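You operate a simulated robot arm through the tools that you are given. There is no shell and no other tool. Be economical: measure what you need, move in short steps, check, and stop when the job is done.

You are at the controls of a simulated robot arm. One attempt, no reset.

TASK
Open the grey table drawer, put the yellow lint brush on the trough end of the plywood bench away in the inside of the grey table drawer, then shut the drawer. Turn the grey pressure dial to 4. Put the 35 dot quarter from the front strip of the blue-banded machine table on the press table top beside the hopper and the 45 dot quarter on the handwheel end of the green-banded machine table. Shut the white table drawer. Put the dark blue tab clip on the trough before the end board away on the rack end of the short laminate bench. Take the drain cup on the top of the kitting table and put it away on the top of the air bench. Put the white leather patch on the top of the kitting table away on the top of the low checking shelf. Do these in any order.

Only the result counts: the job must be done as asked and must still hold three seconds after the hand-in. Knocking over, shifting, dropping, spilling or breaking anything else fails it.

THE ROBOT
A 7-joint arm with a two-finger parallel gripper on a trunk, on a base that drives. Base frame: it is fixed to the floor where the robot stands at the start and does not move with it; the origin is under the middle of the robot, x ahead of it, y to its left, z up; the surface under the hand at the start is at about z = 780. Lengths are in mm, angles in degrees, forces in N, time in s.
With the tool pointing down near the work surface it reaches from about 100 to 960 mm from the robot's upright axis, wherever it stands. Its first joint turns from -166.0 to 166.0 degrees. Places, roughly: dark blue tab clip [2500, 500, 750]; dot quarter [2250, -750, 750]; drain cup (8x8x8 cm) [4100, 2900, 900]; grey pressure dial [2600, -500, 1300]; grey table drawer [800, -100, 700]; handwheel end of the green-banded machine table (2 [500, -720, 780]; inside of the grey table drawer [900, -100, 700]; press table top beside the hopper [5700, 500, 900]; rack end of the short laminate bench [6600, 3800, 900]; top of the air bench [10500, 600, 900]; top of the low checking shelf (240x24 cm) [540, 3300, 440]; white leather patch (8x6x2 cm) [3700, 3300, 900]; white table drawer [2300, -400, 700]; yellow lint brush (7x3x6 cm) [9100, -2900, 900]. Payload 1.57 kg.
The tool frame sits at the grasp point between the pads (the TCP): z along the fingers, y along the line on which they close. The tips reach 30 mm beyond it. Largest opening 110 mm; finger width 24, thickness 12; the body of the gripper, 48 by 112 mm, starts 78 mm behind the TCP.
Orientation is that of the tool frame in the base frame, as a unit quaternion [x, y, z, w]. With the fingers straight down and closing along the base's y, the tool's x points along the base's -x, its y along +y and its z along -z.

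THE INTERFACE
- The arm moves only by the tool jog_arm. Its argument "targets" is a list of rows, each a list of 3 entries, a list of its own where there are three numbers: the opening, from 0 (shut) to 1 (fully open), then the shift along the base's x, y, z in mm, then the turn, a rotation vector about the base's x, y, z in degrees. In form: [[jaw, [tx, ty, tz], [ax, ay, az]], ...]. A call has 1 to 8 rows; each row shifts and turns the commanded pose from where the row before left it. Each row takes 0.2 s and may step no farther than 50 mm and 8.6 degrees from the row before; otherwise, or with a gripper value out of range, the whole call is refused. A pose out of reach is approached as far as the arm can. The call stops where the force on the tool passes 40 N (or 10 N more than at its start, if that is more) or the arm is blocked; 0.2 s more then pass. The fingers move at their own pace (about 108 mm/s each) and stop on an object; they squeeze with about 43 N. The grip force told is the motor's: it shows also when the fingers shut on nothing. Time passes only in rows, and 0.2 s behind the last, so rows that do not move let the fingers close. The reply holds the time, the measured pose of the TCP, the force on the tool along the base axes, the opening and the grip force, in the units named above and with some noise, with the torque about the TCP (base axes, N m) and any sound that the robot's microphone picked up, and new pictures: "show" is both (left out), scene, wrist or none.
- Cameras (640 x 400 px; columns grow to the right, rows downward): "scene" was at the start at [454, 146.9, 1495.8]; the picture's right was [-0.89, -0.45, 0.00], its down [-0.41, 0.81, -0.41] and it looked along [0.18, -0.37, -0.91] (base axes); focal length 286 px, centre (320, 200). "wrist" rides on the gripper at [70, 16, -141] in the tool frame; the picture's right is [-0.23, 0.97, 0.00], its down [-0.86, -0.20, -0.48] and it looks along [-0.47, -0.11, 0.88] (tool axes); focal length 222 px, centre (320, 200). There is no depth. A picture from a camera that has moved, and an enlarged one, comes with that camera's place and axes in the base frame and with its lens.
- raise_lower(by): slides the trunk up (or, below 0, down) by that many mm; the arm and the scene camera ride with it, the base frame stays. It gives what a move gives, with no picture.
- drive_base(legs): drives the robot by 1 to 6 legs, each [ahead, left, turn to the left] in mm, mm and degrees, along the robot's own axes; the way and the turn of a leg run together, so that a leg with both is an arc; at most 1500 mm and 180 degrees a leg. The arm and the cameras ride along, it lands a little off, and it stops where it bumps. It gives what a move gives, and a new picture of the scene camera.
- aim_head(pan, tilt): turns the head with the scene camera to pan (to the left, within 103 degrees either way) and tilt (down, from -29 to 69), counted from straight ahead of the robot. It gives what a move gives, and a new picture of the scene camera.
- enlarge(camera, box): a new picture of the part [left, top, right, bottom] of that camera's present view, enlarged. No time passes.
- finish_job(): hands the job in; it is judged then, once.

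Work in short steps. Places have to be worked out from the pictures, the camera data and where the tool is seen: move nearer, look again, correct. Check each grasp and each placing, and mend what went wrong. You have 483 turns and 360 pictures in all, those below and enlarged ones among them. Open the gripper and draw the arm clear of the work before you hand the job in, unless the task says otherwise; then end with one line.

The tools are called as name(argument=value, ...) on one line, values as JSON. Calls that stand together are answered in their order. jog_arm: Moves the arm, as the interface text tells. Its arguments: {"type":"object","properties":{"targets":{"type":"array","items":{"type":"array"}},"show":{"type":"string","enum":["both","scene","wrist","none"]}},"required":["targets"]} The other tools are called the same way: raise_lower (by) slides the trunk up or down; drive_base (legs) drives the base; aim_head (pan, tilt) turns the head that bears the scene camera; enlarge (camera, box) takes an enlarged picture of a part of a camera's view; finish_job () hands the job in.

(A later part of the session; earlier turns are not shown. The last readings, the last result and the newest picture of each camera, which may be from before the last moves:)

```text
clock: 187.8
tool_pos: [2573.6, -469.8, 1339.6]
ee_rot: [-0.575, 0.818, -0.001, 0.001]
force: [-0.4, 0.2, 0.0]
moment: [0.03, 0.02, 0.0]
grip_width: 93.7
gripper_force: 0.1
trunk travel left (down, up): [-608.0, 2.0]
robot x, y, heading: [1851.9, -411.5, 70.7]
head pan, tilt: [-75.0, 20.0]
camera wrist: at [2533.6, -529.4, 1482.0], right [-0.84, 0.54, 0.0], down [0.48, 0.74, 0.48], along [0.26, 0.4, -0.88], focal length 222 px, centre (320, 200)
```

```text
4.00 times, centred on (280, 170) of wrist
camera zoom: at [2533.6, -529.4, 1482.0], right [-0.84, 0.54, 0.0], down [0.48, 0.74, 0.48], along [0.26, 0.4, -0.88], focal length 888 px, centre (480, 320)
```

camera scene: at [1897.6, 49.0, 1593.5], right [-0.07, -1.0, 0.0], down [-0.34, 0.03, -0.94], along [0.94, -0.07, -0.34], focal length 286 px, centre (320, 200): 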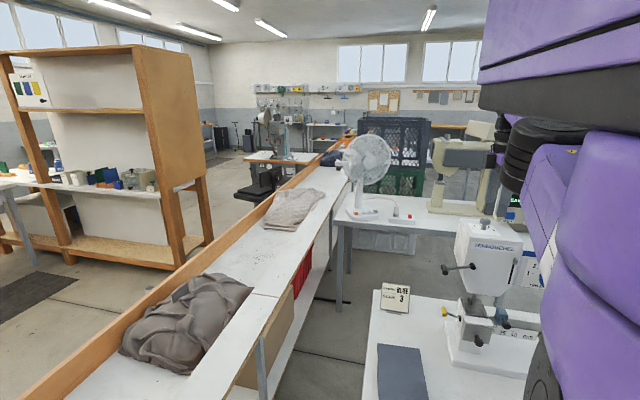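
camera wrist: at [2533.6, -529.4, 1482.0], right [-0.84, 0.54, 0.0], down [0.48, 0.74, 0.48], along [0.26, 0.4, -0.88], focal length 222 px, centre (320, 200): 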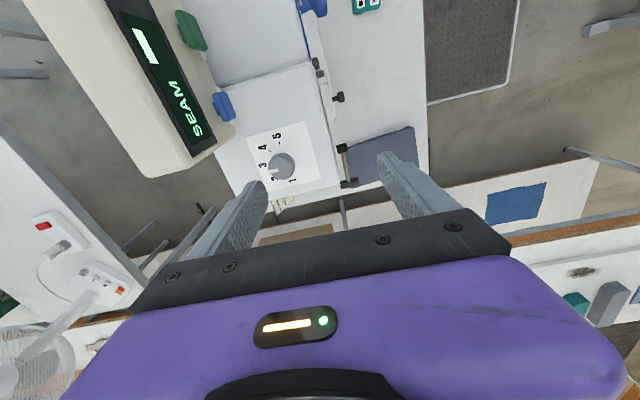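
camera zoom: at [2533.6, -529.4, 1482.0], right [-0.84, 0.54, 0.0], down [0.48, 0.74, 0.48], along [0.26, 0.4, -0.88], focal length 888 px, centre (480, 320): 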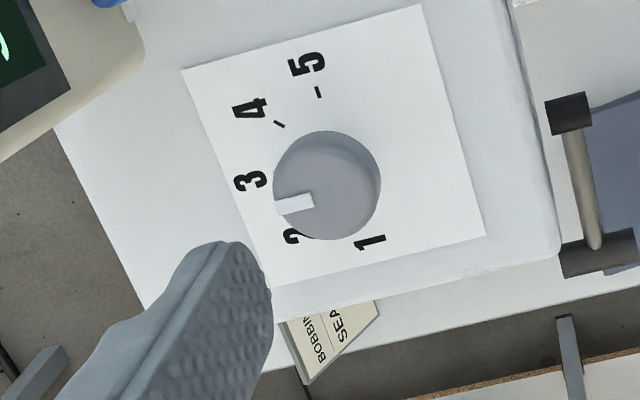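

I can read it: pointer at 3, scale clockwise from above in 45° steps, cap about 29 mm wide at (2610, -484). I pre-turn the tool +20°, narrow the opening and move over the knob.

jog_arm(targets=[[0.5, [0, 0, 0], [0, 0, 7]], [0.5, [0, 0, 0], [0, 0, 7]], [0.5, [0, 0, 0], [0, 0, 7]]], show="none")

drive_base(legs=[[0, -39, 0]])

enlarge(camera="wrist", box=[160, 50, 480, 250])

```text
clock: 188.6
tool_pos: [2572.8, -468.6, 1340.8]
ee_rot: [0.715, -0.699, 0.001, -0.002]
force: [0.1, -0.4, -0.5]
moment: [0.0, 0.01, -0.02]
grip_width: 55.1
gripper_force: 0.1
trunk travel left (down, up): [-608.0, 2.0]
robot x, y, heading: [1852.9, -415.4, 70.7]
head pan, tilt: [-75.0, 20.0]
```

```text
clock: 189.5
tool_pos: [2608.8, -481.9, 1341.0]
ee_rot: [0.714, -0.7, 0.001, 0.0]
force: [0.0, 0.1, -1.0]
moment: [-0.02, -0.02, 0.0]
grip_width: 55.0
gripper_force: 0.0
trunk travel left (down, up): [-608.0, 2.0]
robot x, y, heading: [1890.4, -429.6, 70.7]
head pan, tilt: [-75.0, 20.0]
camera scene: at [1934.4, 36.1, 1593.5], right [-0.07, -1.0, 0.0], down [-0.34, 0.03, -0.94], along [0.94, -0.07, -0.34], focal length 286 px, centre (320, 200)
```

scene: 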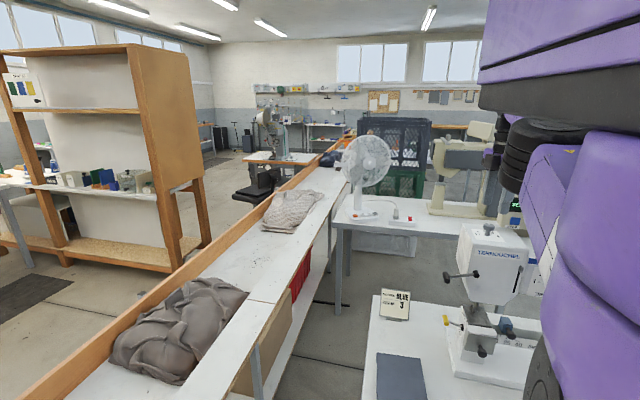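

```text
2.00 times, centred on (320, 150) of wrist
camera zoom: at [2594.1, -552.1, 1482.5], right [-0.98, 0.21, 0.0], down [0.18, 0.86, 0.48], along [0.1, 0.47, -0.88], focal length 444 px, centre (320, 300)
```

zoom: 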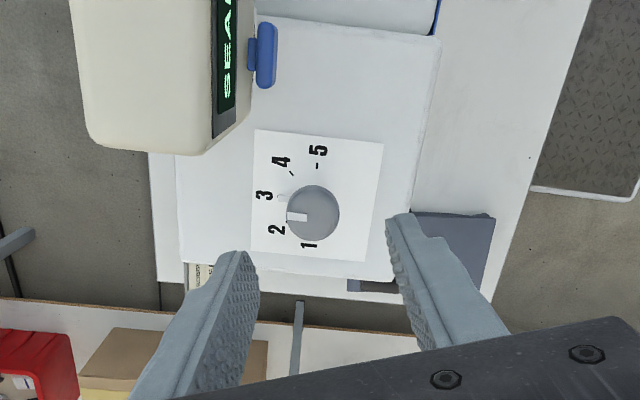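

Pointer exactly at 3; cap centre under the tool. To keep the gripper body clear of the display I pre-turn a further +45° before descending, so the -45° turn ends well clear.

jog_arm(targets=[[0.5, [0, 0, 0], [0, 0, 7.5]], [0.5, [0, 0, 0], [0, 0, 7.5]], [0.5, [0, 0, 0], [0, 0, 7.5]], [0.5, [0, 0, 0], [0, 0, 7.5]], [0.5, [0, 0, 0], [0, 0, 7.5]], [0.5, [2, -2, 0], [0, 0, 7.5]]], show="wrist")

```text
clock: 190.9
tool_pos: [2607.1, -481.2, 1341.1]
ee_rot: [0.928, -0.373, 0.001, -0.001]
force: [-0.2, 1.0, 0.1]
moment: [-0.01, 0.04, -0.02]
grip_width: 55.1
gripper_force: 0.1
out of reach, approached as far as the arm can: row 6
trunk travel left (down, up): [-608.0, 2.0]
robot x, y, heading: [1889.2, -427.7, 70.5]
head pan, tilt: [-75.0, 20.0]
camera wrist: at [2646.1, -542.0, 1482.0], right [-0.84, -0.55, 0.0], down [-0.48, 0.73, 0.48], along [-0.26, 0.4, -0.88], focal length 222 px, centre (320, 200)
```

wrist: 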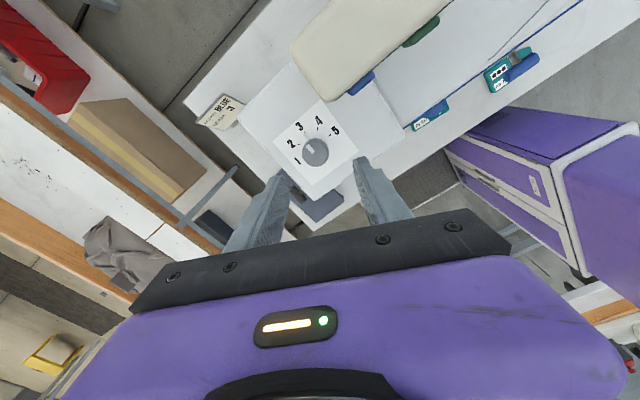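

drive_base(legs=[[0, -6, 0]])

raise_lower(by=-50)

enlarge(camera="wrist", box=[200, 60, 440, 210])

```text
clock: 191.6
tool_pos: [2612.9, -482.2, 1339.7]
ee_rot: [0.927, -0.374, 0.0, -0.002]
force: [-1.0, -0.9, -0.2]
moment: [0.0, -0.02, 0.02]
grip_width: 55.1
gripper_force: 0.1
trunk travel left (down, up): [-608.0, 2.0]
robot x, y, heading: [1895.0, -431.6, 70.6]
head pan, tilt: [-75.0, 20.0]
camera scene: at [1940.3, 34.0, 1593.6], right [-0.07, -1.0, 0.0], down [-0.34, 0.03, -0.94], along [0.94, -0.07, -0.34], focal length 286 px, centre (320, 200)
```

scene: 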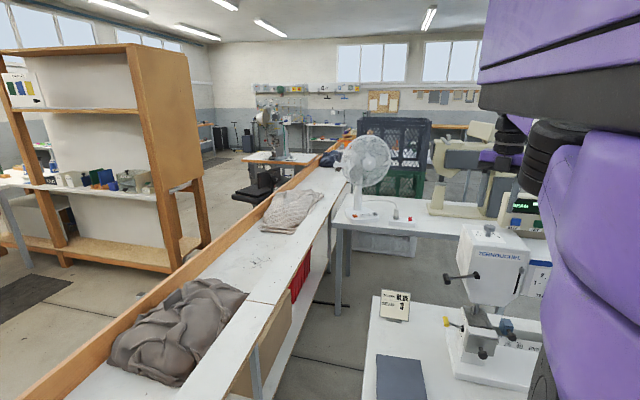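

```text
clock: 192.5
tool_pos: [2612.3, -483.9, 1292.2]
ee_rot: [0.927, -0.374, 0.001, -0.002]
force: [0.7, 0.0, -0.1]
moment: [0.0, 0.0, 0.03]
grip_width: 54.8
gripper_force: 0.1
trunk travel left (down, up): [-558.0, 52.0]
robot x, y, heading: [1895.5, -429.1, 70.8]
head pan, tilt: [-75.0, 20.0]
```

```text
2.67 times, centred on (320, 135) of wrist
camera zoom: at [2651.8, -544.0, 1432.0], right [-0.84, -0.54, 0.0], down [-0.48, 0.74, 0.48], along [-0.26, 0.4, -0.88], focal length 592 px, centre (320, 373)
```

zoom: 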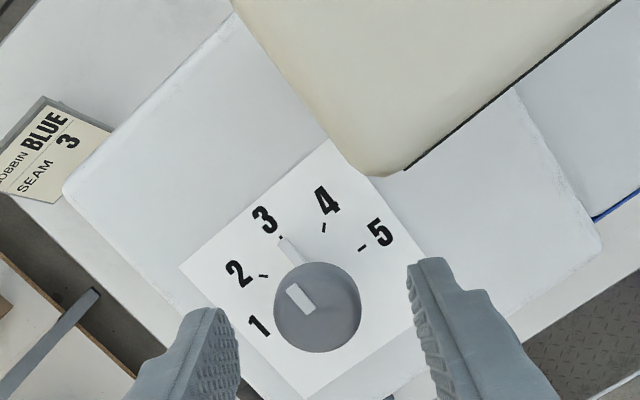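

A white pointer points at the 3 mark. I lower the last 20 mm and grip the cap.

raise_lower(by=-19)

jog_arm(targets=[[0.3, [0, 0, 0], [0, 0, 0]], [0, [0, 0, 0], [0, 0, 0]], [0, [0, 0, 0], [0, 0, 0]]], show="wrist")

```text
clock: 193.2
tool_pos: [2612.8, -483.3, 1271.5]
ee_rot: [0.928, -0.374, 0.0, -0.001]
force: [-0.8, 0.3, -0.5]
moment: [0.01, -0.03, 0.0]
grip_width: 54.7
gripper_force: 0.1
trunk travel left (down, up): [-539.0, 71.0]
robot x, y, heading: [1897.1, -427.9, 70.9]
head pan, tilt: [-75.0, 20.0]
```

```text
clock: 194.0
tool_pos: [2613.4, -482.3, 1270.8]
ee_rot: [0.927, -0.374, 0.001, -0.002]
force: [3.9, 2.3, 0.6]
moment: [-0.04, -0.23, -0.02]
grip_width: 27.7
gripper_force: 37.7
trunk travel left (down, up): [-539.0, 71.0]
robot x, y, heading: [1897.8, -434.4, 70.5]
head pan, tilt: [-75.0, 20.0]
camera wrist: at [2652.4, -543.3, 1412.9], right [-0.84, -0.55, 0.0], down [-0.48, 0.73, 0.48], along [-0.26, 0.4, -0.88], focal length 222 px, centre (320, 200)
```

wrist: 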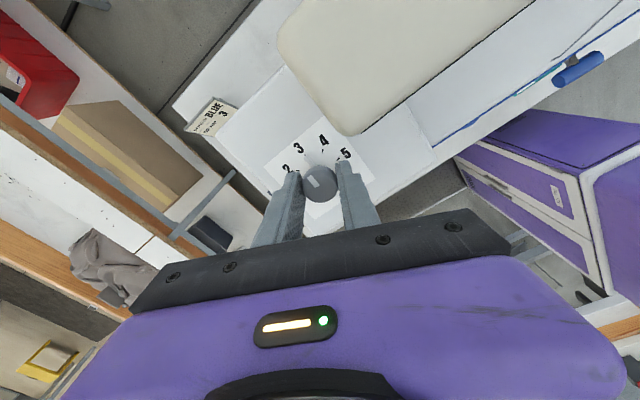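

Cap gripped at 27.7 mm. I turn -45° about the vertical in six steps.

jog_arm(targets=[[0, [0, 0, 0], [0, 0, -7.5]], [0, [0, 0, 0], [0, 0, -7.5]], [0, [0, 0, 0], [0, 0, -7.5]], [0, [0, 0, 0], [0, 0, -7.5]], [0, [0, 0, 0], [0, 0, -7.5]], [0, [0, 0, 0], [0, 0, -7.5]]], show="none")

enlarge(camera="wrist", box=[240, 100, 400, 200])

```text
clock: 195.4
tool_pos: [2612.9, -483.2, 1272.5]
ee_rot: [0.714, -0.701, 0.001, -0.001]
force: [4.0, 6.5, -1.2]
moment: [-0.32, 0.0, -0.03]
grip_width: 27.4
gripper_force: 37.3
trunk travel left (down, up): [-539.0, 71.0]
robot x, y, heading: [1894.7, -426.4, 70.7]
head pan, tilt: [-75.0, 20.0]
```

```text
4.00 times, centred on (320, 150) of wrist
camera zoom: at [2598.0, -553.1, 1412.9], right [-0.98, 0.21, 0.0], down [0.18, 0.86, 0.48], along [0.1, 0.47, -0.88], focal length 888 px, centre (320, 400)
```

zoom: 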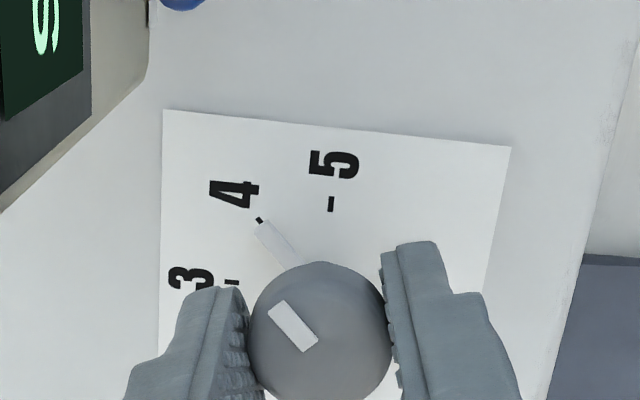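

The white pointer is right on the 4 mark. I release and rise, then check that it stays.

jog_arm(targets=[[0.45, [0, 0, 0], [0, 0, 0]], [0.45, [0, 0, 0], [0, 0, 0]]], show="none")

raise_lower(by=71)

enlarge(camera="wrist", box=[240, 100, 400, 200])

```text
clock: 196.0
tool_pos: [2613.8, -484.6, 1271.8]
ee_rot: [0.714, -0.7, 0.001, -0.001]
force: [0.6, 0.0, -0.1]
moment: [-0.01, -0.02, 0.01]
grip_width: 49.5
gripper_force: 0.0
trunk travel left (down, up): [-539.0, 71.0]
robot x, y, heading: [1895.6, -428.0, 70.4]
head pan, tilt: [-75.0, 20.0]
```

```text
clock: 197.1
tool_pos: [2613.2, -483.4, 1342.9]
ee_rot: [0.714, -0.7, 0.001, -0.001]
force: [0.9, -0.5, 0.6]
moment: [0.0, 0.03, 0.05]
grip_width: 49.4
gripper_force: 0.1
trunk travel left (down, up): [-610.0, 0.0]
robot x, y, heading: [1898.9, -431.9, 70.7]
head pan, tilt: [-75.0, 20.0]
```

```text
4.00 times, centred on (320, 150) of wrist
camera zoom: at [2597.9, -553.6, 1483.6], right [-0.98, 0.21, 0.0], down [0.18, 0.86, 0.48], along [0.1, 0.47, -0.88], focal length 888 px, centre (320, 400)
```

zoom: 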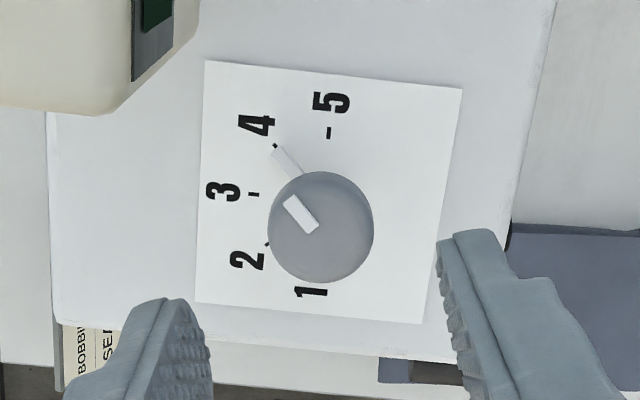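

Dial stays on 4. Now the 35 token: I withdraw left, then bring the hand back down to about 870 and undo the +21° yaw.

drive_base(legs=[[0, 400, 0]])

jog_arm(targets=[[0.85, [0, 0, -48], [0, 0, -7]], [0.85, [0, 0, -48], [0, 0, -7]], [0.85, [0, 0, -48], [0, 0, -6]], [0.85, [0, 0, -48], [0, 0, 0]], [0.85, [0, 0, -48], [0, 0, 0]], [0.85, [0, 0, -48], [0, 0, 0]], [0.85, [0, 0, -48], [0, 0, 0]], [0.85, [0, 0, -48], [0, 0, 0]]], show="none")

jog_arm(targets=[[0.85, [0, 0, -40], [0, 0, 0]], [0.85, [0, 0, -40], [0, 0, 0]]], show="none")

```text
clock: 199.6
tool_pos: [2234.6, -349.3, 1342.6]
ee_rot: [0.715, -0.699, 0.001, -0.001]
force: [0.6, 0.0, -0.1]
moment: [-0.01, 0.0, 0.0]
grip_width: 49.4
gripper_force: 0.1
trunk travel left (down, up): [-610.0, 0.0]
robot x, y, heading: [1515.8, -293.9, 70.7]
head pan, tilt: [-75.0, 20.0]
camera scene: at [1560.0, 165.9, 1595.2], right [-0.07, -1.0, 0.0], down [-0.34, 0.02, -0.94], along [0.94, -0.07, -0.34], focal length 286 px, centre (320, 200)
```

scene: 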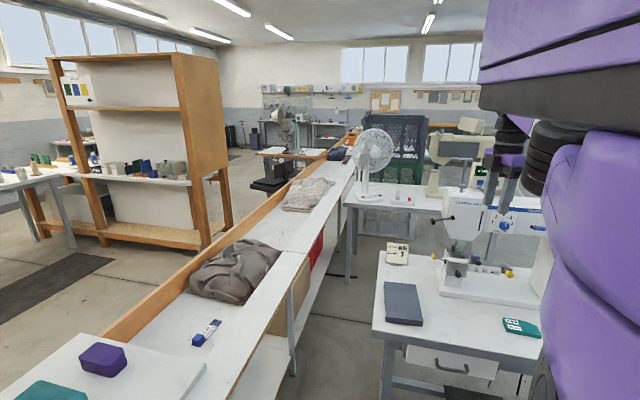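

```text
clock: 201.4
tool_pos: [2216.9, -339.2, 959.9]
ee_rot: [-0.584, 0.812, -0.001, 0.001]
force: [0.1, 0.3, 0.3]
moment: [0.02, 0.05, 0.04]
grip_width: 93.3
gripper_force: 0.0
out of reach, approached as far as the arm can: row 7, 8
trunk travel left (down, up): [-610.0, 0.0]
robot x, y, heading: [1519.6, -299.1, 71.0]
head pan, tilt: [-75.0, 20.0]
```

```text
clock: 202.0
tool_pos: [2195.0, -326.7, 898.7]
ee_rot: [-0.583, 0.812, -0.001, 0.001]
force: [0.0, 0.1, -0.6]
moment: [-0.01, -0.01, 0.05]
grip_width: 93.7
gripper_force: 0.1
out of reach, approached as far as the arm can: row 1, 2
trunk travel left (down, up): [-610.0, 0.0]
robot x, y, heading: [1517.0, -299.6, 71.0]
head pan, tilt: [-75.0, 20.0]
```

The reach shrinks as the hand goes down with the trunk fully up, which explains the earlier limits. I position over the 35 token with the base.

drive_base(legs=[[-243, -235, 0]])

jog_arm(targets=[[0.85, [0, 0, 0], [0, 0, 0]]], show="wrist")

```text
clock: 204.2
tool_pos: [2338.6, -635.6, 899.8]
ee_rot: [-0.582, 0.813, -0.001, 0.001]
force: [-0.4, 0.4, -1.0]
moment: [-0.01, -0.04, -0.04]
grip_width: 93.6
gripper_force: 0.0
trunk travel left (down, up): [-610.0, 0.0]
robot x, y, heading: [1659.9, -605.5, 71.0]
head pan, tilt: [-75.0, 20.0]
camera scene: at [1703.2, -141.1, 1595.2], right [-0.07, -1.0, 0.0], down [-0.34, 0.02, -0.94], along [0.94, -0.07, -0.34], focal length 286 px, centre (320, 200)
```

scene: 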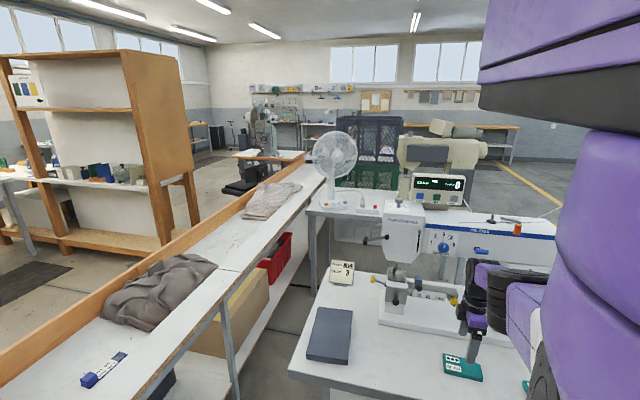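

```text
clock: 204.6
tool_pos: [2337.1, -635.0, 899.9]
ee_rot: [-0.583, 0.812, 0.0, 0.001]
force: [-0.1, 0.5, 0.7]
moment: [0.0, -0.02, 0.01]
grip_width: 93.4
gripper_force: 0.0
trunk travel left (down, up): [-610.0, 0.0]
robot x, y, heading: [1654.1, -603.0, 70.7]
head pan, tilt: [-75.0, 20.0]
camera wrist: at [2300.3, -696.4, 1041.3], right [-0.85, 0.53, 0.0], down [0.46, 0.75, 0.48], along [0.25, 0.41, -0.88], focal length 222 px, centre (320, 200)
```

wrist: 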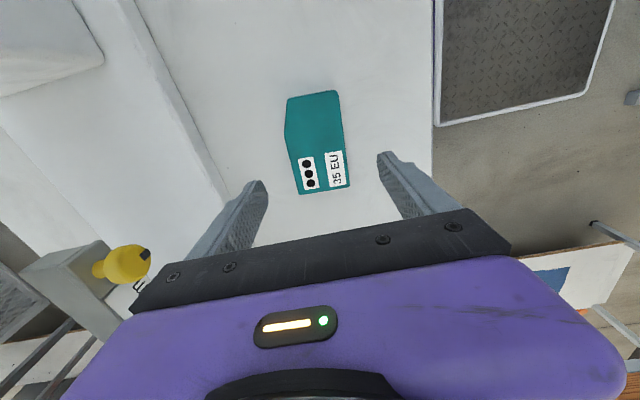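

Well placed over the 35 token. I lower 85 mm, then grip.

drive_base(legs=[[5, 0, 0]])

raise_lower(by=-86)

jog_arm(targets=[[0.4, [0, 0, 0], [0, 0, 0]], [0, [0, 0, 0], [0, 0, 0]], [0, [0, 0, 0], [0, 0, 0]]], show="wrist")

```text
clock: 205.3
tool_pos: [2339.1, -631.2, 900.5]
ee_rot: [-0.583, 0.813, -0.002, 0.001]
force: [0.1, -0.3, -0.5]
moment: [0.01, -0.02, 0.01]
grip_width: 93.3
gripper_force: 0.1
trunk travel left (down, up): [-610.0, 0.0]
robot x, y, heading: [1659.0, -598.0, 71.0]
head pan, tilt: [-75.0, 20.0]
camera scene: at [1704.9, -136.5, 1595.2], right [-0.07, -1.0, 0.0], down [-0.34, 0.02, -0.94], along [0.94, -0.07, -0.34], focal length 286 px, centre (320, 200)
```

scene: 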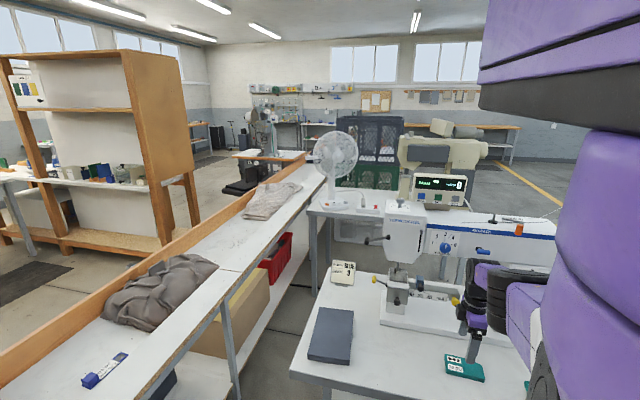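

```text
clock: 206.5
tool_pos: [2340.3, -630.9, 813.9]
ee_rot: [-0.583, 0.813, -0.001, 0.002]
force: [0.3, 0.5, 0.4]
moment: [0.04, 0.03, 0.0]
grip_width: 93.5
gripper_force: 0.0
trunk travel left (down, up): [-524.0, 86.0]
robot x, y, heading: [1662.0, -596.2, 70.8]
head pan, tilt: [-75.0, 20.0]
```

```text
clock: 207.3
tool_pos: [2339.0, -631.2, 814.7]
ee_rot: [-0.583, 0.812, -0.001, 0.001]
force: [-0.6, 0.0, 1.8]
moment: [-0.1, 0.06, -0.03]
grip_width: 63.8
gripper_force: 42.8
trunk travel left (down, up): [-524.0, 86.0]
robot x, y, heading: [1661.5, -597.9, 70.8]
head pan, tilt: [-75.0, 20.0]
camera wrist: at [2301.9, -691.9, 955.5], right [-0.85, 0.53, 0.0], down [0.46, 0.75, 0.48], along [0.26, 0.41, -0.88], focal length 222 px, centre (320, 200)
```

wrist: 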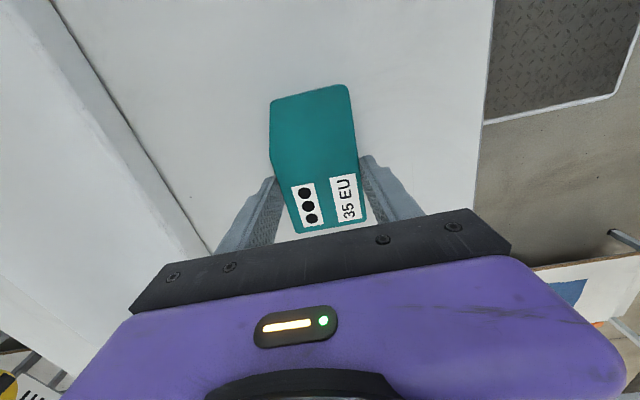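

Gripped. I raise fully, confirm hold by the width, strafe clear and reverse out of the gap again.

raise_lower(by=86)

drive_base(legs=[[0, 235, 0], [-1180, 0, 0]])

aim_head(pan=-95, tilt=12)

```text
clock: 208.6
tool_pos: [2340.3, -630.7, 899.1]
ee_rot: [-0.583, 0.813, -0.001, 0.001]
force: [0.2, 0.7, -0.7]
moment: [0.01, -0.05, 0.0]
grip_width: 63.9
gripper_force: 42.8
trunk travel left (down, up): [-610.0, 0.0]
robot x, y, heading: [1660.0, -600.1, 71.1]
head pan, tilt: [-75.0, 20.0]
```

```text
clock: 215.9
tool_pos: [1731.3, -1661.9, 901.0]
ee_rot: [-0.583, 0.812, -0.001, 0.002]
force: [1.3, 0.8, -0.2]
moment: [0.0, 0.0, 0.0]
grip_width: 63.8
gripper_force: 43.1
trunk travel left (down, up): [-610.0, 0.0]
robot x, y, heading: [1051.3, -1628.8, 71.1]
head pan, tilt: [-75.0, 20.0]
camera scene: at [1095.9, -1169.2, 1595.2], right [-0.07, -1.0, 0.0], down [-0.34, 0.02, -0.94], along [0.94, -0.07, -0.34], focal length 286 px, centre (320, 200)
```

scene: 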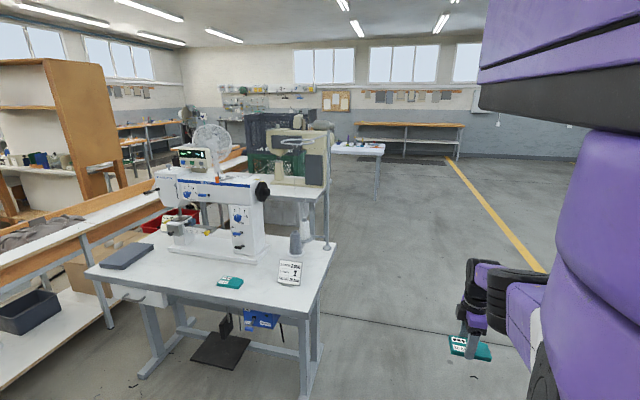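

```text
clock: 216.7
tool_pos: [1732.5, -1662.5, 900.0]
ee_rot: [-0.583, 0.812, 0.0, 0.001]
force: [0.3, 0.1, -0.7]
moment: [0.02, 0.01, 0.0]
grip_width: 63.7
gripper_force: 43.4
trunk travel left (down, up): [-610.0, 0.0]
robot x, y, heading: [1054.1, -1630.9, 71.3]
head pan, tilt: [-95.0, 12.0]
camera scene: at [1088.2, -1200.6, 1608.2], right [-0.41, -0.91, 0.0], down [-0.19, 0.08, -0.98], along [0.89, -0.4, -0.21], focal length 286 px, centre (320, 200)
```

scene: 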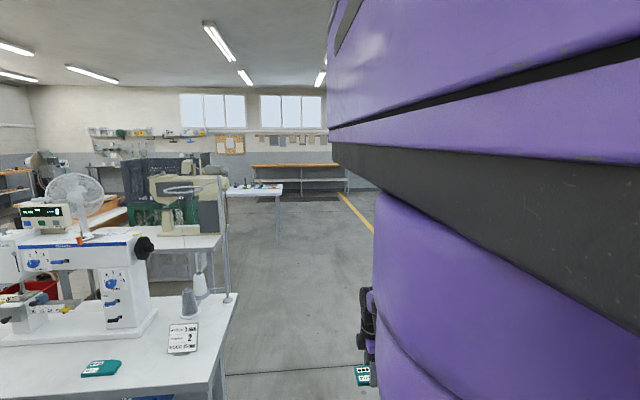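

The right side is open floor. I turn to face along +u and look ahead.

drive_base(legs=[[0, 0, -90.3]])

aim_head(pan=10, tilt=20)

```text
clock: 220.9
tool_pos: [1024.1, -2311.1, 900.1]
ee_rot: [0.161, 0.987, -0.002, 0.001]
force: [-0.6, -0.8, -0.8]
moment: [0.01, -0.05, -0.01]
grip_width: 63.7
gripper_force: 43.1
trunk travel left (down, up): [-610.0, 0.0]
robot x, y, heading: [1050.3, -1632.7, -19.1]
head pan, tilt: [-95.0, 12.0]
camera scene: at [1483.9, -1666.0, 1608.2], right [-0.91, 0.41, 0.0], down [0.08, 0.19, -0.98], along [-0.4, -0.89, -0.21], focal length 286 px, centre (320, 200)
```

scene: 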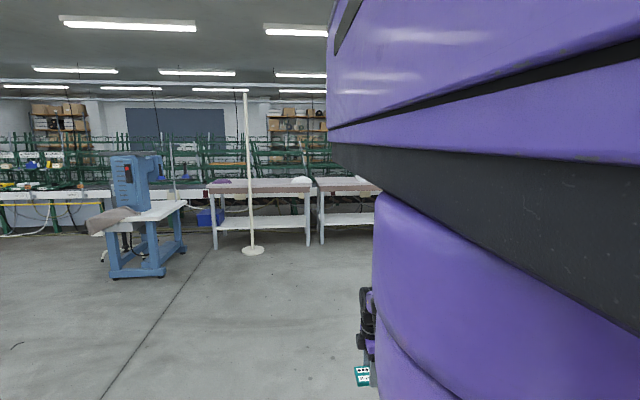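

```text
clock: 222.8
tool_pos: [1024.2, -2311.7, 900.0]
ee_rot: [0.161, 0.987, -0.001, 0.001]
force: [0.2, -0.4, -0.7]
moment: [-0.06, 0.02, 0.03]
grip_width: 63.6
gripper_force: 42.7
trunk travel left (down, up): [-610.0, 0.0]
robot x, y, heading: [1053.2, -1632.5, -18.7]
head pan, tilt: [10.0, 20.0]
camera scene: at [1613.7, -1595.3, 1595.2], right [-0.16, -0.99, 0.0], down [-0.34, 0.05, -0.94], along [0.93, -0.15, -0.34], focal length 286 px, centre (320, 200)
```

scene: 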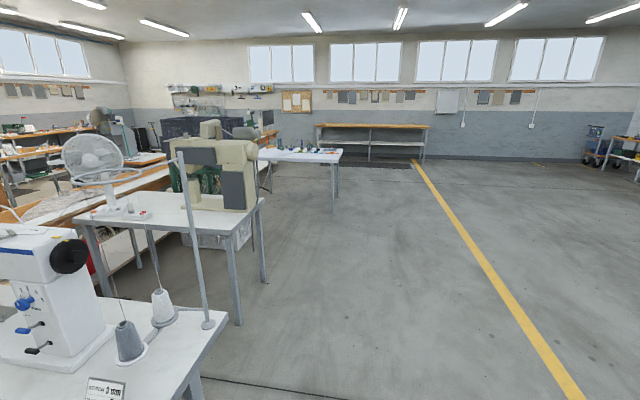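

The way is clear; I drive ahead 2800 mm and look left for the press table.

drive_base(legs=[[1400, 0, 0], [1400, 0, 0]])

aim_head(pan=60, tilt=18)

```text
clock: 236.3
tool_pos: [3676.2, -3223.3, 899.4]
ee_rot: [0.164, 0.986, -0.001, 0.0]
force: [0.4, -0.5, 0.5]
moment: [0.01, -0.01, 0.01]
grip_width: 63.6
gripper_force: 43.4
trunk travel left (down, up): [-610.0, 0.0]
robot x, y, heading: [3706.2, -2545.4, -19.1]
head pan, tilt: [10.0, 20.0]
camera scene: at [4268.6, -2510.6, 1595.2], right [-0.16, -0.99, 0.0], down [-0.34, 0.05, -0.94], along [0.93, -0.15, -0.34], focal length 286 px, centre (320, 200)
```

scene: 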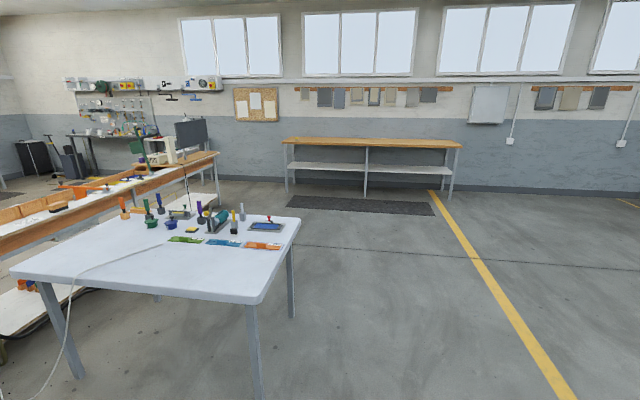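

```text
clock: 237.5
tool_pos: [3675.5, -3222.9, 899.3]
ee_rot: [0.163, 0.987, -0.001, 0.0]
force: [-0.8, 0.6, 0.0]
moment: [-0.03, 0.0, -0.02]
grip_width: 63.7
gripper_force: 42.8
trunk travel left (down, up): [-610.0, 0.0]
robot x, y, heading: [3707.9, -2543.7, -19.3]
head pan, tilt: [60.0, 18.0]
camera scene: at [4247.4, -2434.8, 1598.5], right [0.65, -0.76, 0.0], down [-0.23, -0.2, -0.95], along [0.72, 0.62, -0.31], focal length 286 px, centre (320, 200)
```

scene: 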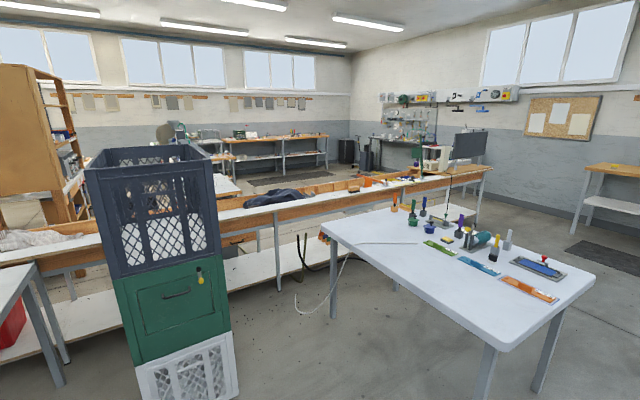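

The long bench blocks the way left here, but it seems to end ahead before the far wall. I drive on 3 m and look.

drive_base(legs=[[1500, 0, 0], [1500, 0, 0]])

aim_head(pan=35, tilt=25)

```text
clock: 251.9
tool_pos: [6485.5, -4213.4, 899.5]
ee_rot: [0.161, 0.987, -0.001, 0.001]
force: [1.1, 0.2, 0.2]
moment: [-0.01, -0.02, 0.02]
grip_width: 63.5
gripper_force: 42.9
trunk travel left (down, up): [-610.0, 0.0]
robot x, y, heading: [6514.8, -3535.8, -19.0]
head pan, tilt: [60.0, 18.0]
camera scene: at [7055.4, -3423.3, 1598.5], right [0.66, -0.76, 0.0], down [-0.23, -0.2, -0.95], along [0.72, 0.62, -0.31], focal length 286 px, centre (320, 200)
```

scene: 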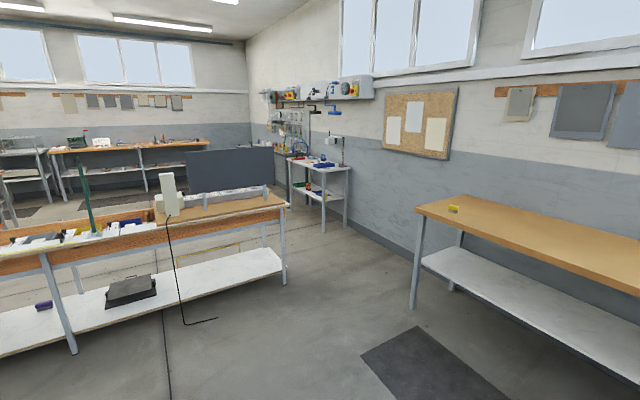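

```text
clock: 252.8
tool_pos: [6485.6, -4213.1, 900.3]
ee_rot: [0.161, 0.987, -0.001, 0.001]
force: [-0.3, 0.1, -0.1]
moment: [0.02, -0.03, -0.01]
grip_width: 63.6
gripper_force: 42.8
trunk travel left (down, up): [-610.0, 0.0]
robot x, y, heading: [6515.1, -3537.5, -19.1]
head pan, tilt: [35.0, 25.0]
camera scene: at [7073.5, -3459.1, 1587.2], right [0.28, -0.96, 0.0], down [-0.41, -0.12, -0.91], along [0.87, 0.25, -0.42], focal length 286 px, centre (320, 200)
```

scene: 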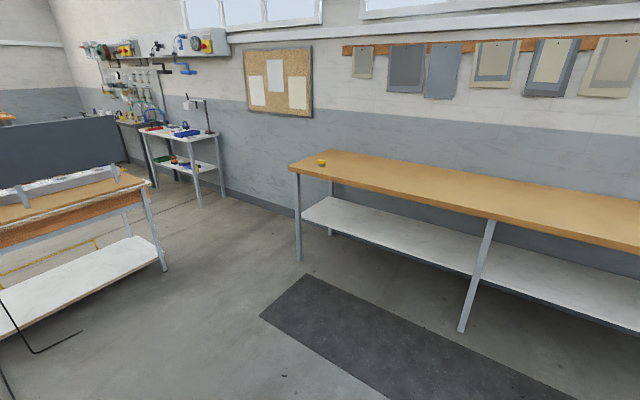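

The passage round the bench's far end exists, and I can see the yellow brush at the plywood bench's left end. My arm sticks out sideways, so first I swing it round to the front about the robot's axis.

jog_arm(targets=[[0, [47.2, -0.4, 0], [0, 0, 4]], [0, [47.1, 2.9, 0], [0, 0, 4]], [0, [46.8, 6.2, 0], [0, 0, 4]], [0, [46.3, 9.4, 0], [0, 0, 4]], [0, [45.5, 12.6, 0], [0, 0, 4]], [0, [44.5, 15.8, 0], [0, 0, 4]], [0, [43.3, 18.8, 0], [0, 0, 4]], [0, [41.9, 21.8, 0], [0, 0, 4]]], show="none")

jog_arm(targets=[[0, [40.2, 24.7, 0], [0, 0, 4]], [0, [38.4, 27.4, 0], [0, 0, 4]], [0, [36.4, 30, 0], [0, 0, 4]], [0, [34.2, 32.5, 0], [0, 0, 4]], [0, [31.9, 34.8, 0], [0, 0, 4]], [0, [29.4, 36.9, 0], [0, 0, 4]], [0, [26.7, 38.9, 0], [0, 0, 4]], [0, [24, 40.7, 0], [0, 0, 4]]], show="scene")

```text
clock: 254.6
tool_pos: [6846.9, -4126.4, 899.1]
ee_rot: [-0.117, 0.993, -0.002, 0.001]
force: [-0.5, -0.7, 0.0]
moment: [0.04, 0.0, -0.02]
grip_width: 64.0
gripper_force: 42.8
trunk travel left (down, up): [-610.0, 0.0]
robot x, y, heading: [6515.2, -3533.3, -18.9]
head pan, tilt: [35.0, 25.0]
```

```text
clock: 256.4
tool_pos: [7107.9, -3859.3, 901.4]
ee_rot: [-0.386, 0.923, -0.001, 0.0]
force: [-0.7, -0.1, -0.2]
moment: [0.02, -0.01, -0.01]
grip_width: 63.7
gripper_force: 43.4
trunk travel left (down, up): [-610.0, 0.0]
robot x, y, heading: [6516.2, -3535.8, -19.4]
head pan, tilt: [35.0, 25.0]
camera scene: at [7073.3, -3459.7, 1587.3], right [0.27, -0.96, 0.0], down [-0.41, -0.12, -0.91], along [0.87, 0.25, -0.42], focal length 286 px, centre (320, 200)
```

scene: 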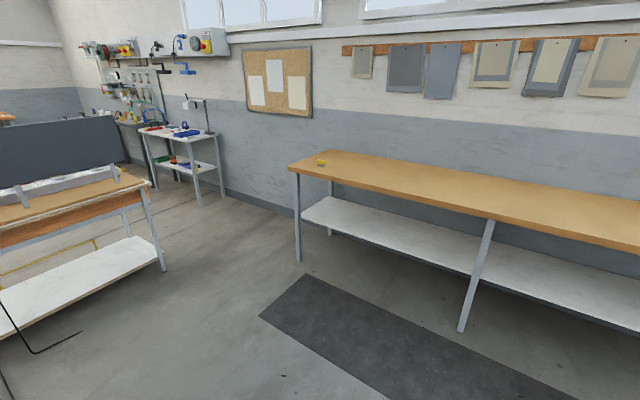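

The arm swung cleanly about the robot's axis. I drive on 1 m, turn left, and shift into line with the passage, then look.

drive_base(legs=[[1000, 0, 0], [0, 0, 90.2], [0, -650, 0], [1200, 0, 0]])

aim_head(pan=0, tilt=35)

```text
clock: 274.4
tool_pos: [8799.6, -2334.2, 900.0]
ee_rot: [0.925, -0.379, 0.0, -0.001]
force: [0.7, -0.9, -0.7]
moment: [-0.01, 0.0, -0.05]
grip_width: 63.4
gripper_force: 42.8
trunk travel left (down, up): [-610.0, 0.0]
robot x, y, heading: [8481.4, -2926.9, 71.1]
head pan, tilt: [35.0, 25.0]
camera scene: at [8398.9, -2368.9, 1587.1], right [0.96, 0.28, 0.0], down [0.12, -0.41, -0.91], along [-0.25, 0.87, -0.42], focal length 286 px, centre (320, 200)
```

scene: 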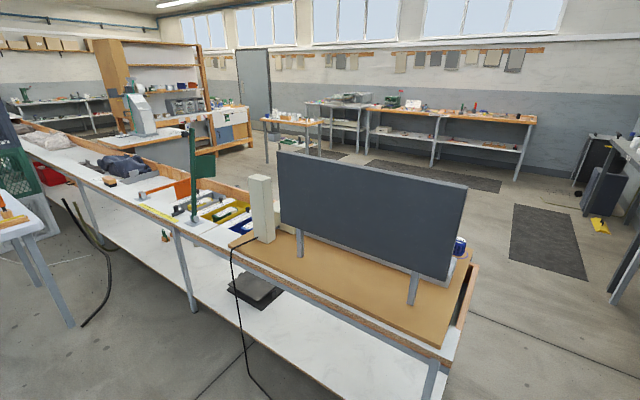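

```text
clock: 275.4
tool_pos: [8799.1, -2335.1, 900.5]
ee_rot: [0.925, -0.379, 0.0, -0.001]
force: [-0.7, 0.0, -0.5]
moment: [-0.03, -0.02, 0.01]
grip_width: 63.7
gripper_force: 43.5
trunk travel left (down, up): [-610.0, 0.0]
robot x, y, heading: [8476.9, -2928.3, 71.2]
head pan, tilt: [0.0, 35.0]
camera scene: at [8453.0, -2374.0, 1571.4], right [0.95, -0.32, 0.0], down [-0.19, -0.54, -0.82], along [0.26, 0.78, -0.57], focal length 286 px, centre (320, 200)
```

scene: 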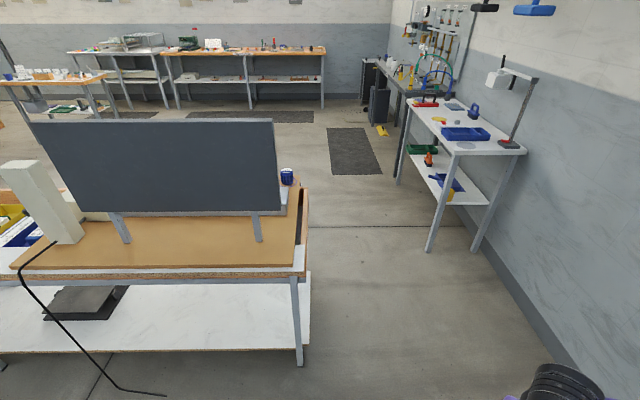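

The passage between the bench end (U≈8711) and the wall table (U≈9470) fits. I shift right 120 mm and drive through.

drive_base(legs=[[400, -120, 0], [1500, 0, 0], [350, 0, 0]])

aim_head(pan=60, tilt=25)

aim_head(pan=95, tilt=20)

```text
clock: 286.9
tool_pos: [9681.2, -252.7, 901.1]
ee_rot: [0.922, -0.387, -0.001, -0.002]
force: [0.1, 0.1, 0.1]
moment: [-0.04, 0.02, 0.01]
grip_width: 63.8
gripper_force: 42.7
trunk travel left (down, up): [-610.0, 0.0]
robot x, y, heading: [9344.5, -836.8, 70.1]
head pan, tilt: [0.0, 35.0]
camera scene: at [9333.1, -286.1, 1571.4], right [0.94, -0.34, 0.0], down [-0.2, -0.54, -0.82], along [0.28, 0.77, -0.57], focal length 286 px, centre (320, 200)
```

scene: 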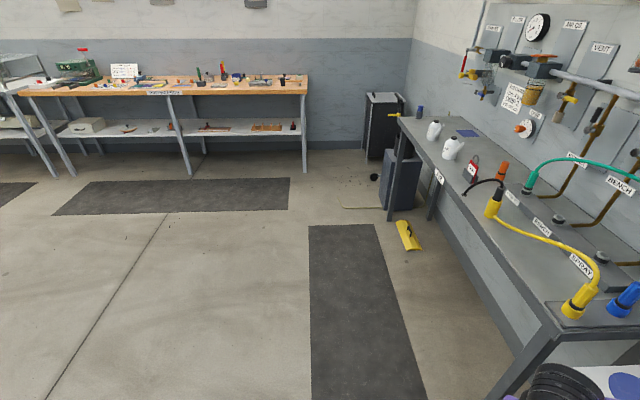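

```text
clock: 288.2
tool_pos: [9678.8, -253.1, 900.5]
ee_rot: [0.922, -0.386, 0.0, -0.001]
force: [0.4, -0.3, -0.7]
moment: [-0.01, -0.03, 0.0]
grip_width: 63.8
gripper_force: 42.9
trunk travel left (down, up): [-610.0, 0.0]
robot x, y, heading: [9344.3, -834.6, 70.2]
head pan, tilt: [60.0, 25.0]
camera scene: at [9243.9, -298.2, 1587.1], right [0.77, 0.64, 0.0], down [0.27, -0.32, -0.91], along [-0.58, 0.69, -0.42], focal length 286 px, centre (320, 200)
```

scene: 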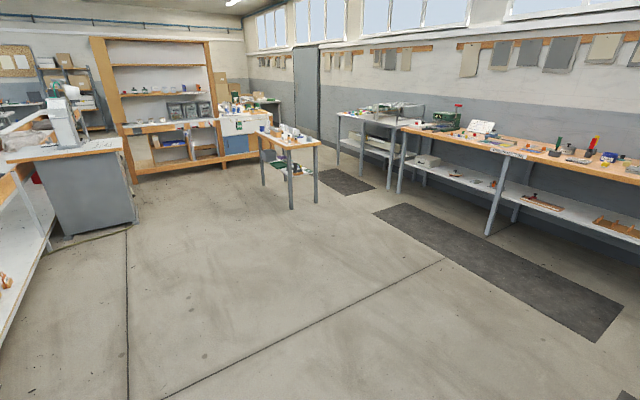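

```text
clock: 289.2
tool_pos: [9679.5, -253.4, 900.9]
ee_rot: [0.922, -0.387, -0.001, -0.001]
force: [0.0, 0.1, -0.5]
moment: [-0.01, -0.02, -0.03]
grip_width: 63.5
gripper_force: 42.9
trunk travel left (down, up): [-610.0, 0.0]
robot x, y, heading: [9346.1, -837.7, 69.8]
head pan, tilt: [95.0, 20.0]
camera scene: at [9213.2, -344.7, 1595.2], right [0.26, 0.97, 0.0], down [0.33, -0.09, -0.94], along [-0.91, 0.24, -0.34], focal length 286 px, centre (320, 200)
```

scene: 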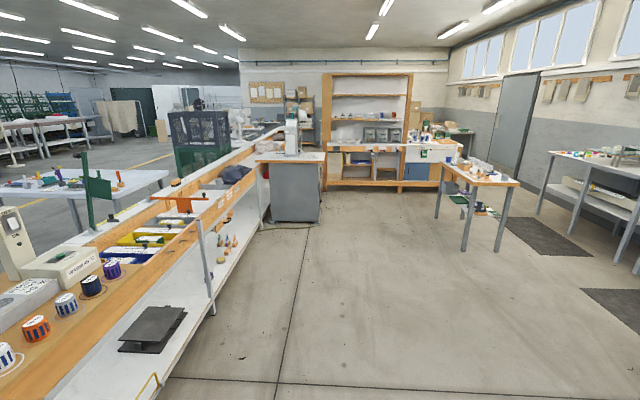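

I'm on the left side now with open floor; the press stands on a grey cabinet by the bench near U≈5250. I turn and drive towards it.

drive_base(legs=[[0, 0, 91], [1200, -150, 0], [1000, -150, 0]])

aim_head(pan=10, tilt=22)

enlarge(camera="scene", box=[160, 60, 400, 210])

```text
clock: 292.0
tool_pos: [9076.9, -245.1, 899.0]
ee_rot: [0.999, 0.041, -0.004, 0.0]
force: [0.5, 0.4, 0.2]
moment: [0.03, -0.03, 0.0]
grip_width: 63.8
gripper_force: 43.0
trunk travel left (down, up): [-610.0, 0.0]
robot x, y, heading: [9310.8, -882.5, 120.4]
head pan, tilt: [95.0, 20.0]
stopped in leg 1: the robot was blocked; the commanded pose is now the measured one
camera scene: at [8845.7, -667.0, 1595.3], right [-0.58, 0.82, 0.0], down [0.28, 0.2, -0.94], along [-0.77, -0.54, -0.34], focal length 286 px, centre (320, 200)
```

scene: 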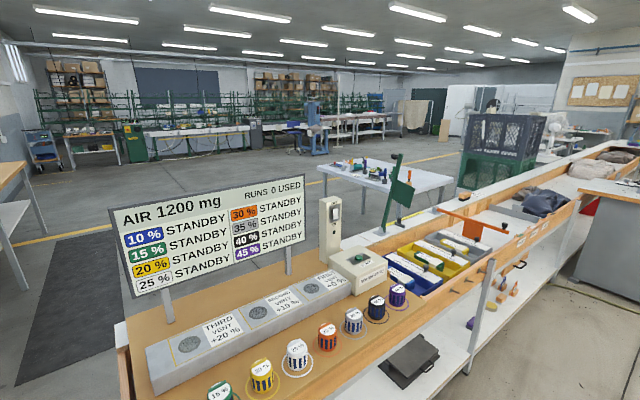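

```text
clock: 293.6
tool_pos: [9077.9, -246.5, 899.1]
ee_rot: [0.999, 0.041, -0.003, 0.0]
force: [0.6, -0.1, -0.6]
moment: [0.01, 0.0, -0.01]
grip_width: 63.6
gripper_force: 43.3
trunk travel left (down, up): [-610.0, 0.0]
robot x, y, heading: [9310.4, -881.1, 120.6]
head pan, tilt: [10.0, 22.0]
camera scene: at [8861.2, -542.0, 1591.8], right [0.76, 0.65, 0.0], down [0.24, -0.29, -0.93], along [-0.6, 0.71, -0.37], focal length 286 px, centre (320, 200)
```

scene: 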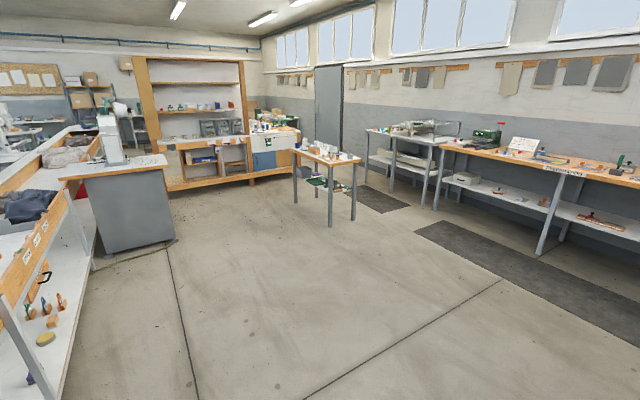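

```text
2.67 times, centred on (280, 135) of scene
camera zoom: at [8861.2, -542.0, 1591.8], right [0.76, 0.65, 0.0], down [0.24, -0.29, -0.93], along [-0.6, 0.71, -0.37], focal length 763 px, centre (427, 373)
```

zoom: 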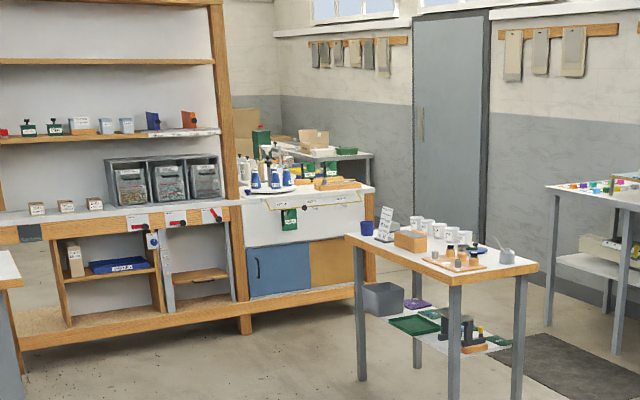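

The rear corner touched the wall table during the turn, it seems. I move ahead out of the corner first, then finish the turn.

drive_base(legs=[[350, 0, 0], [0, 0, 41]])

aim_head(pan=-103, tilt=25)

```text
clock: 297.8
tool_pos: [8538.2, -255.4, 899.8]
ee_rot: [0.92, 0.392, -0.004, 0.0]
force: [0.3, -0.1, -0.9]
moment: [0.03, -0.02, 0.01]
grip_width: 63.3
gripper_force: 43.0
trunk travel left (down, up): [-610.0, 0.0]
robot x, y, heading: [9133.2, -580.7, 161.8]
head pan, tilt: [10.0, 22.0]
camera scene: at [8572.6, -620.9, 1592.0], right [0.14, 0.99, 0.0], down [0.37, -0.05, -0.93], along [-0.92, 0.13, -0.37], focal length 286 px, centre (320, 200)
```

scene: 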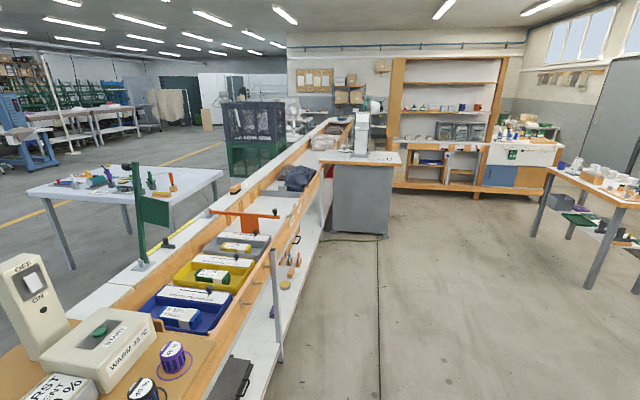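

```text
clock: 299.7
tool_pos: [8538.7, -254.8, 899.1]
ee_rot: [0.92, 0.392, -0.003, 0.001]
force: [-0.9, 0.3, -0.4]
moment: [-0.02, 0.01, 0.01]
grip_width: 63.6
gripper_force: 42.8
trunk travel left (down, up): [-610.0, 0.0]
robot x, y, heading: [9131.2, -574.9, 161.9]
head pan, tilt: [-103.0, 25.0]
camera scene: at [8712.0, -555.2, 1587.1], right [0.86, -0.52, 0.0], down [-0.22, -0.36, -0.91], along [0.47, 0.78, -0.42], focal length 286 px, centre (320, 200)
```

scene: 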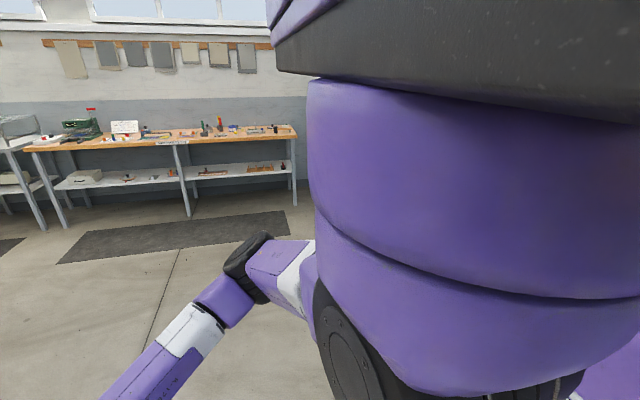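

I carry on towards the press.

drive_base(legs=[[1300, 0, 0], [1250, 0, 0]])

aim_head(pan=15, tilt=30)

```text
clock: 312.2
tool_pos: [6096.8, 526.4, 900.2]
ee_rot: [0.918, 0.397, -0.004, 0.002]
force: [-0.2, -0.1, 0.0]
moment: [-0.01, -0.01, -0.01]
grip_width: 63.8
gripper_force: 43.0
trunk travel left (down, up): [-610.0, 0.0]
robot x, y, heading: [6692.3, 208.4, 162.4]
head pan, tilt: [-103.0, 25.0]
camera scene: at [6273.7, 228.6, 1587.1], right [0.86, -0.51, 0.0], down [-0.22, -0.36, -0.91], along [0.46, 0.78, -0.42], focal length 286 px, centre (320, 200)
```

scene: 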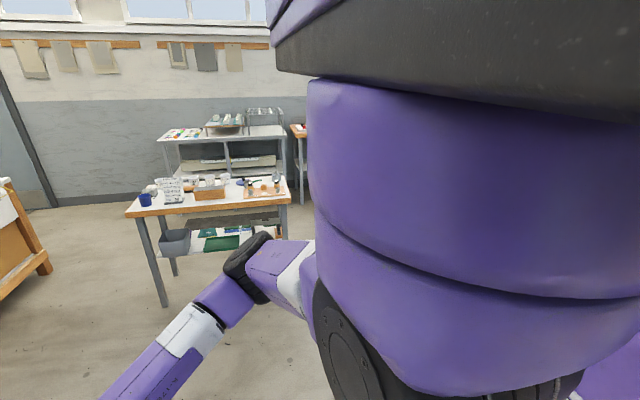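

```text
clock: 314.1
tool_pos: [6096.4, 527.4, 899.6]
ee_rot: [0.918, 0.397, -0.003, 0.002]
force: [0.1, 0.1, -0.5]
moment: [0.02, -0.03, 0.01]
grip_width: 63.5
gripper_force: 42.6
trunk travel left (down, up): [-610.0, 0.0]
robot x, y, heading: [6696.2, 206.0, 162.3]
head pan, tilt: [15.0, 30.0]
camera scene: at [6136.4, 153.5, 1579.1], right [0.05, 1.0, 0.0], down [0.5, -0.02, -0.87], along [-0.87, 0.04, -0.5], focal length 286 px, centre (320, 200)
```

scene: 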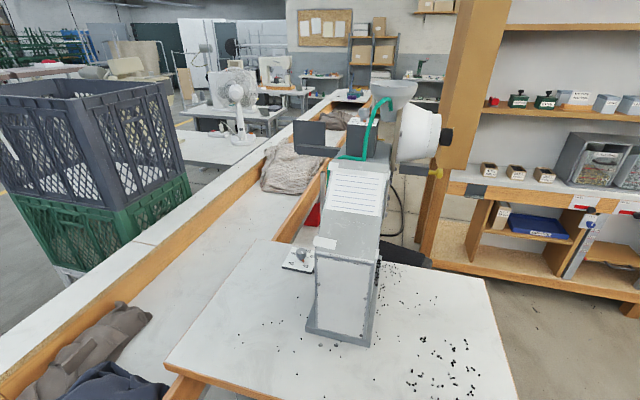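

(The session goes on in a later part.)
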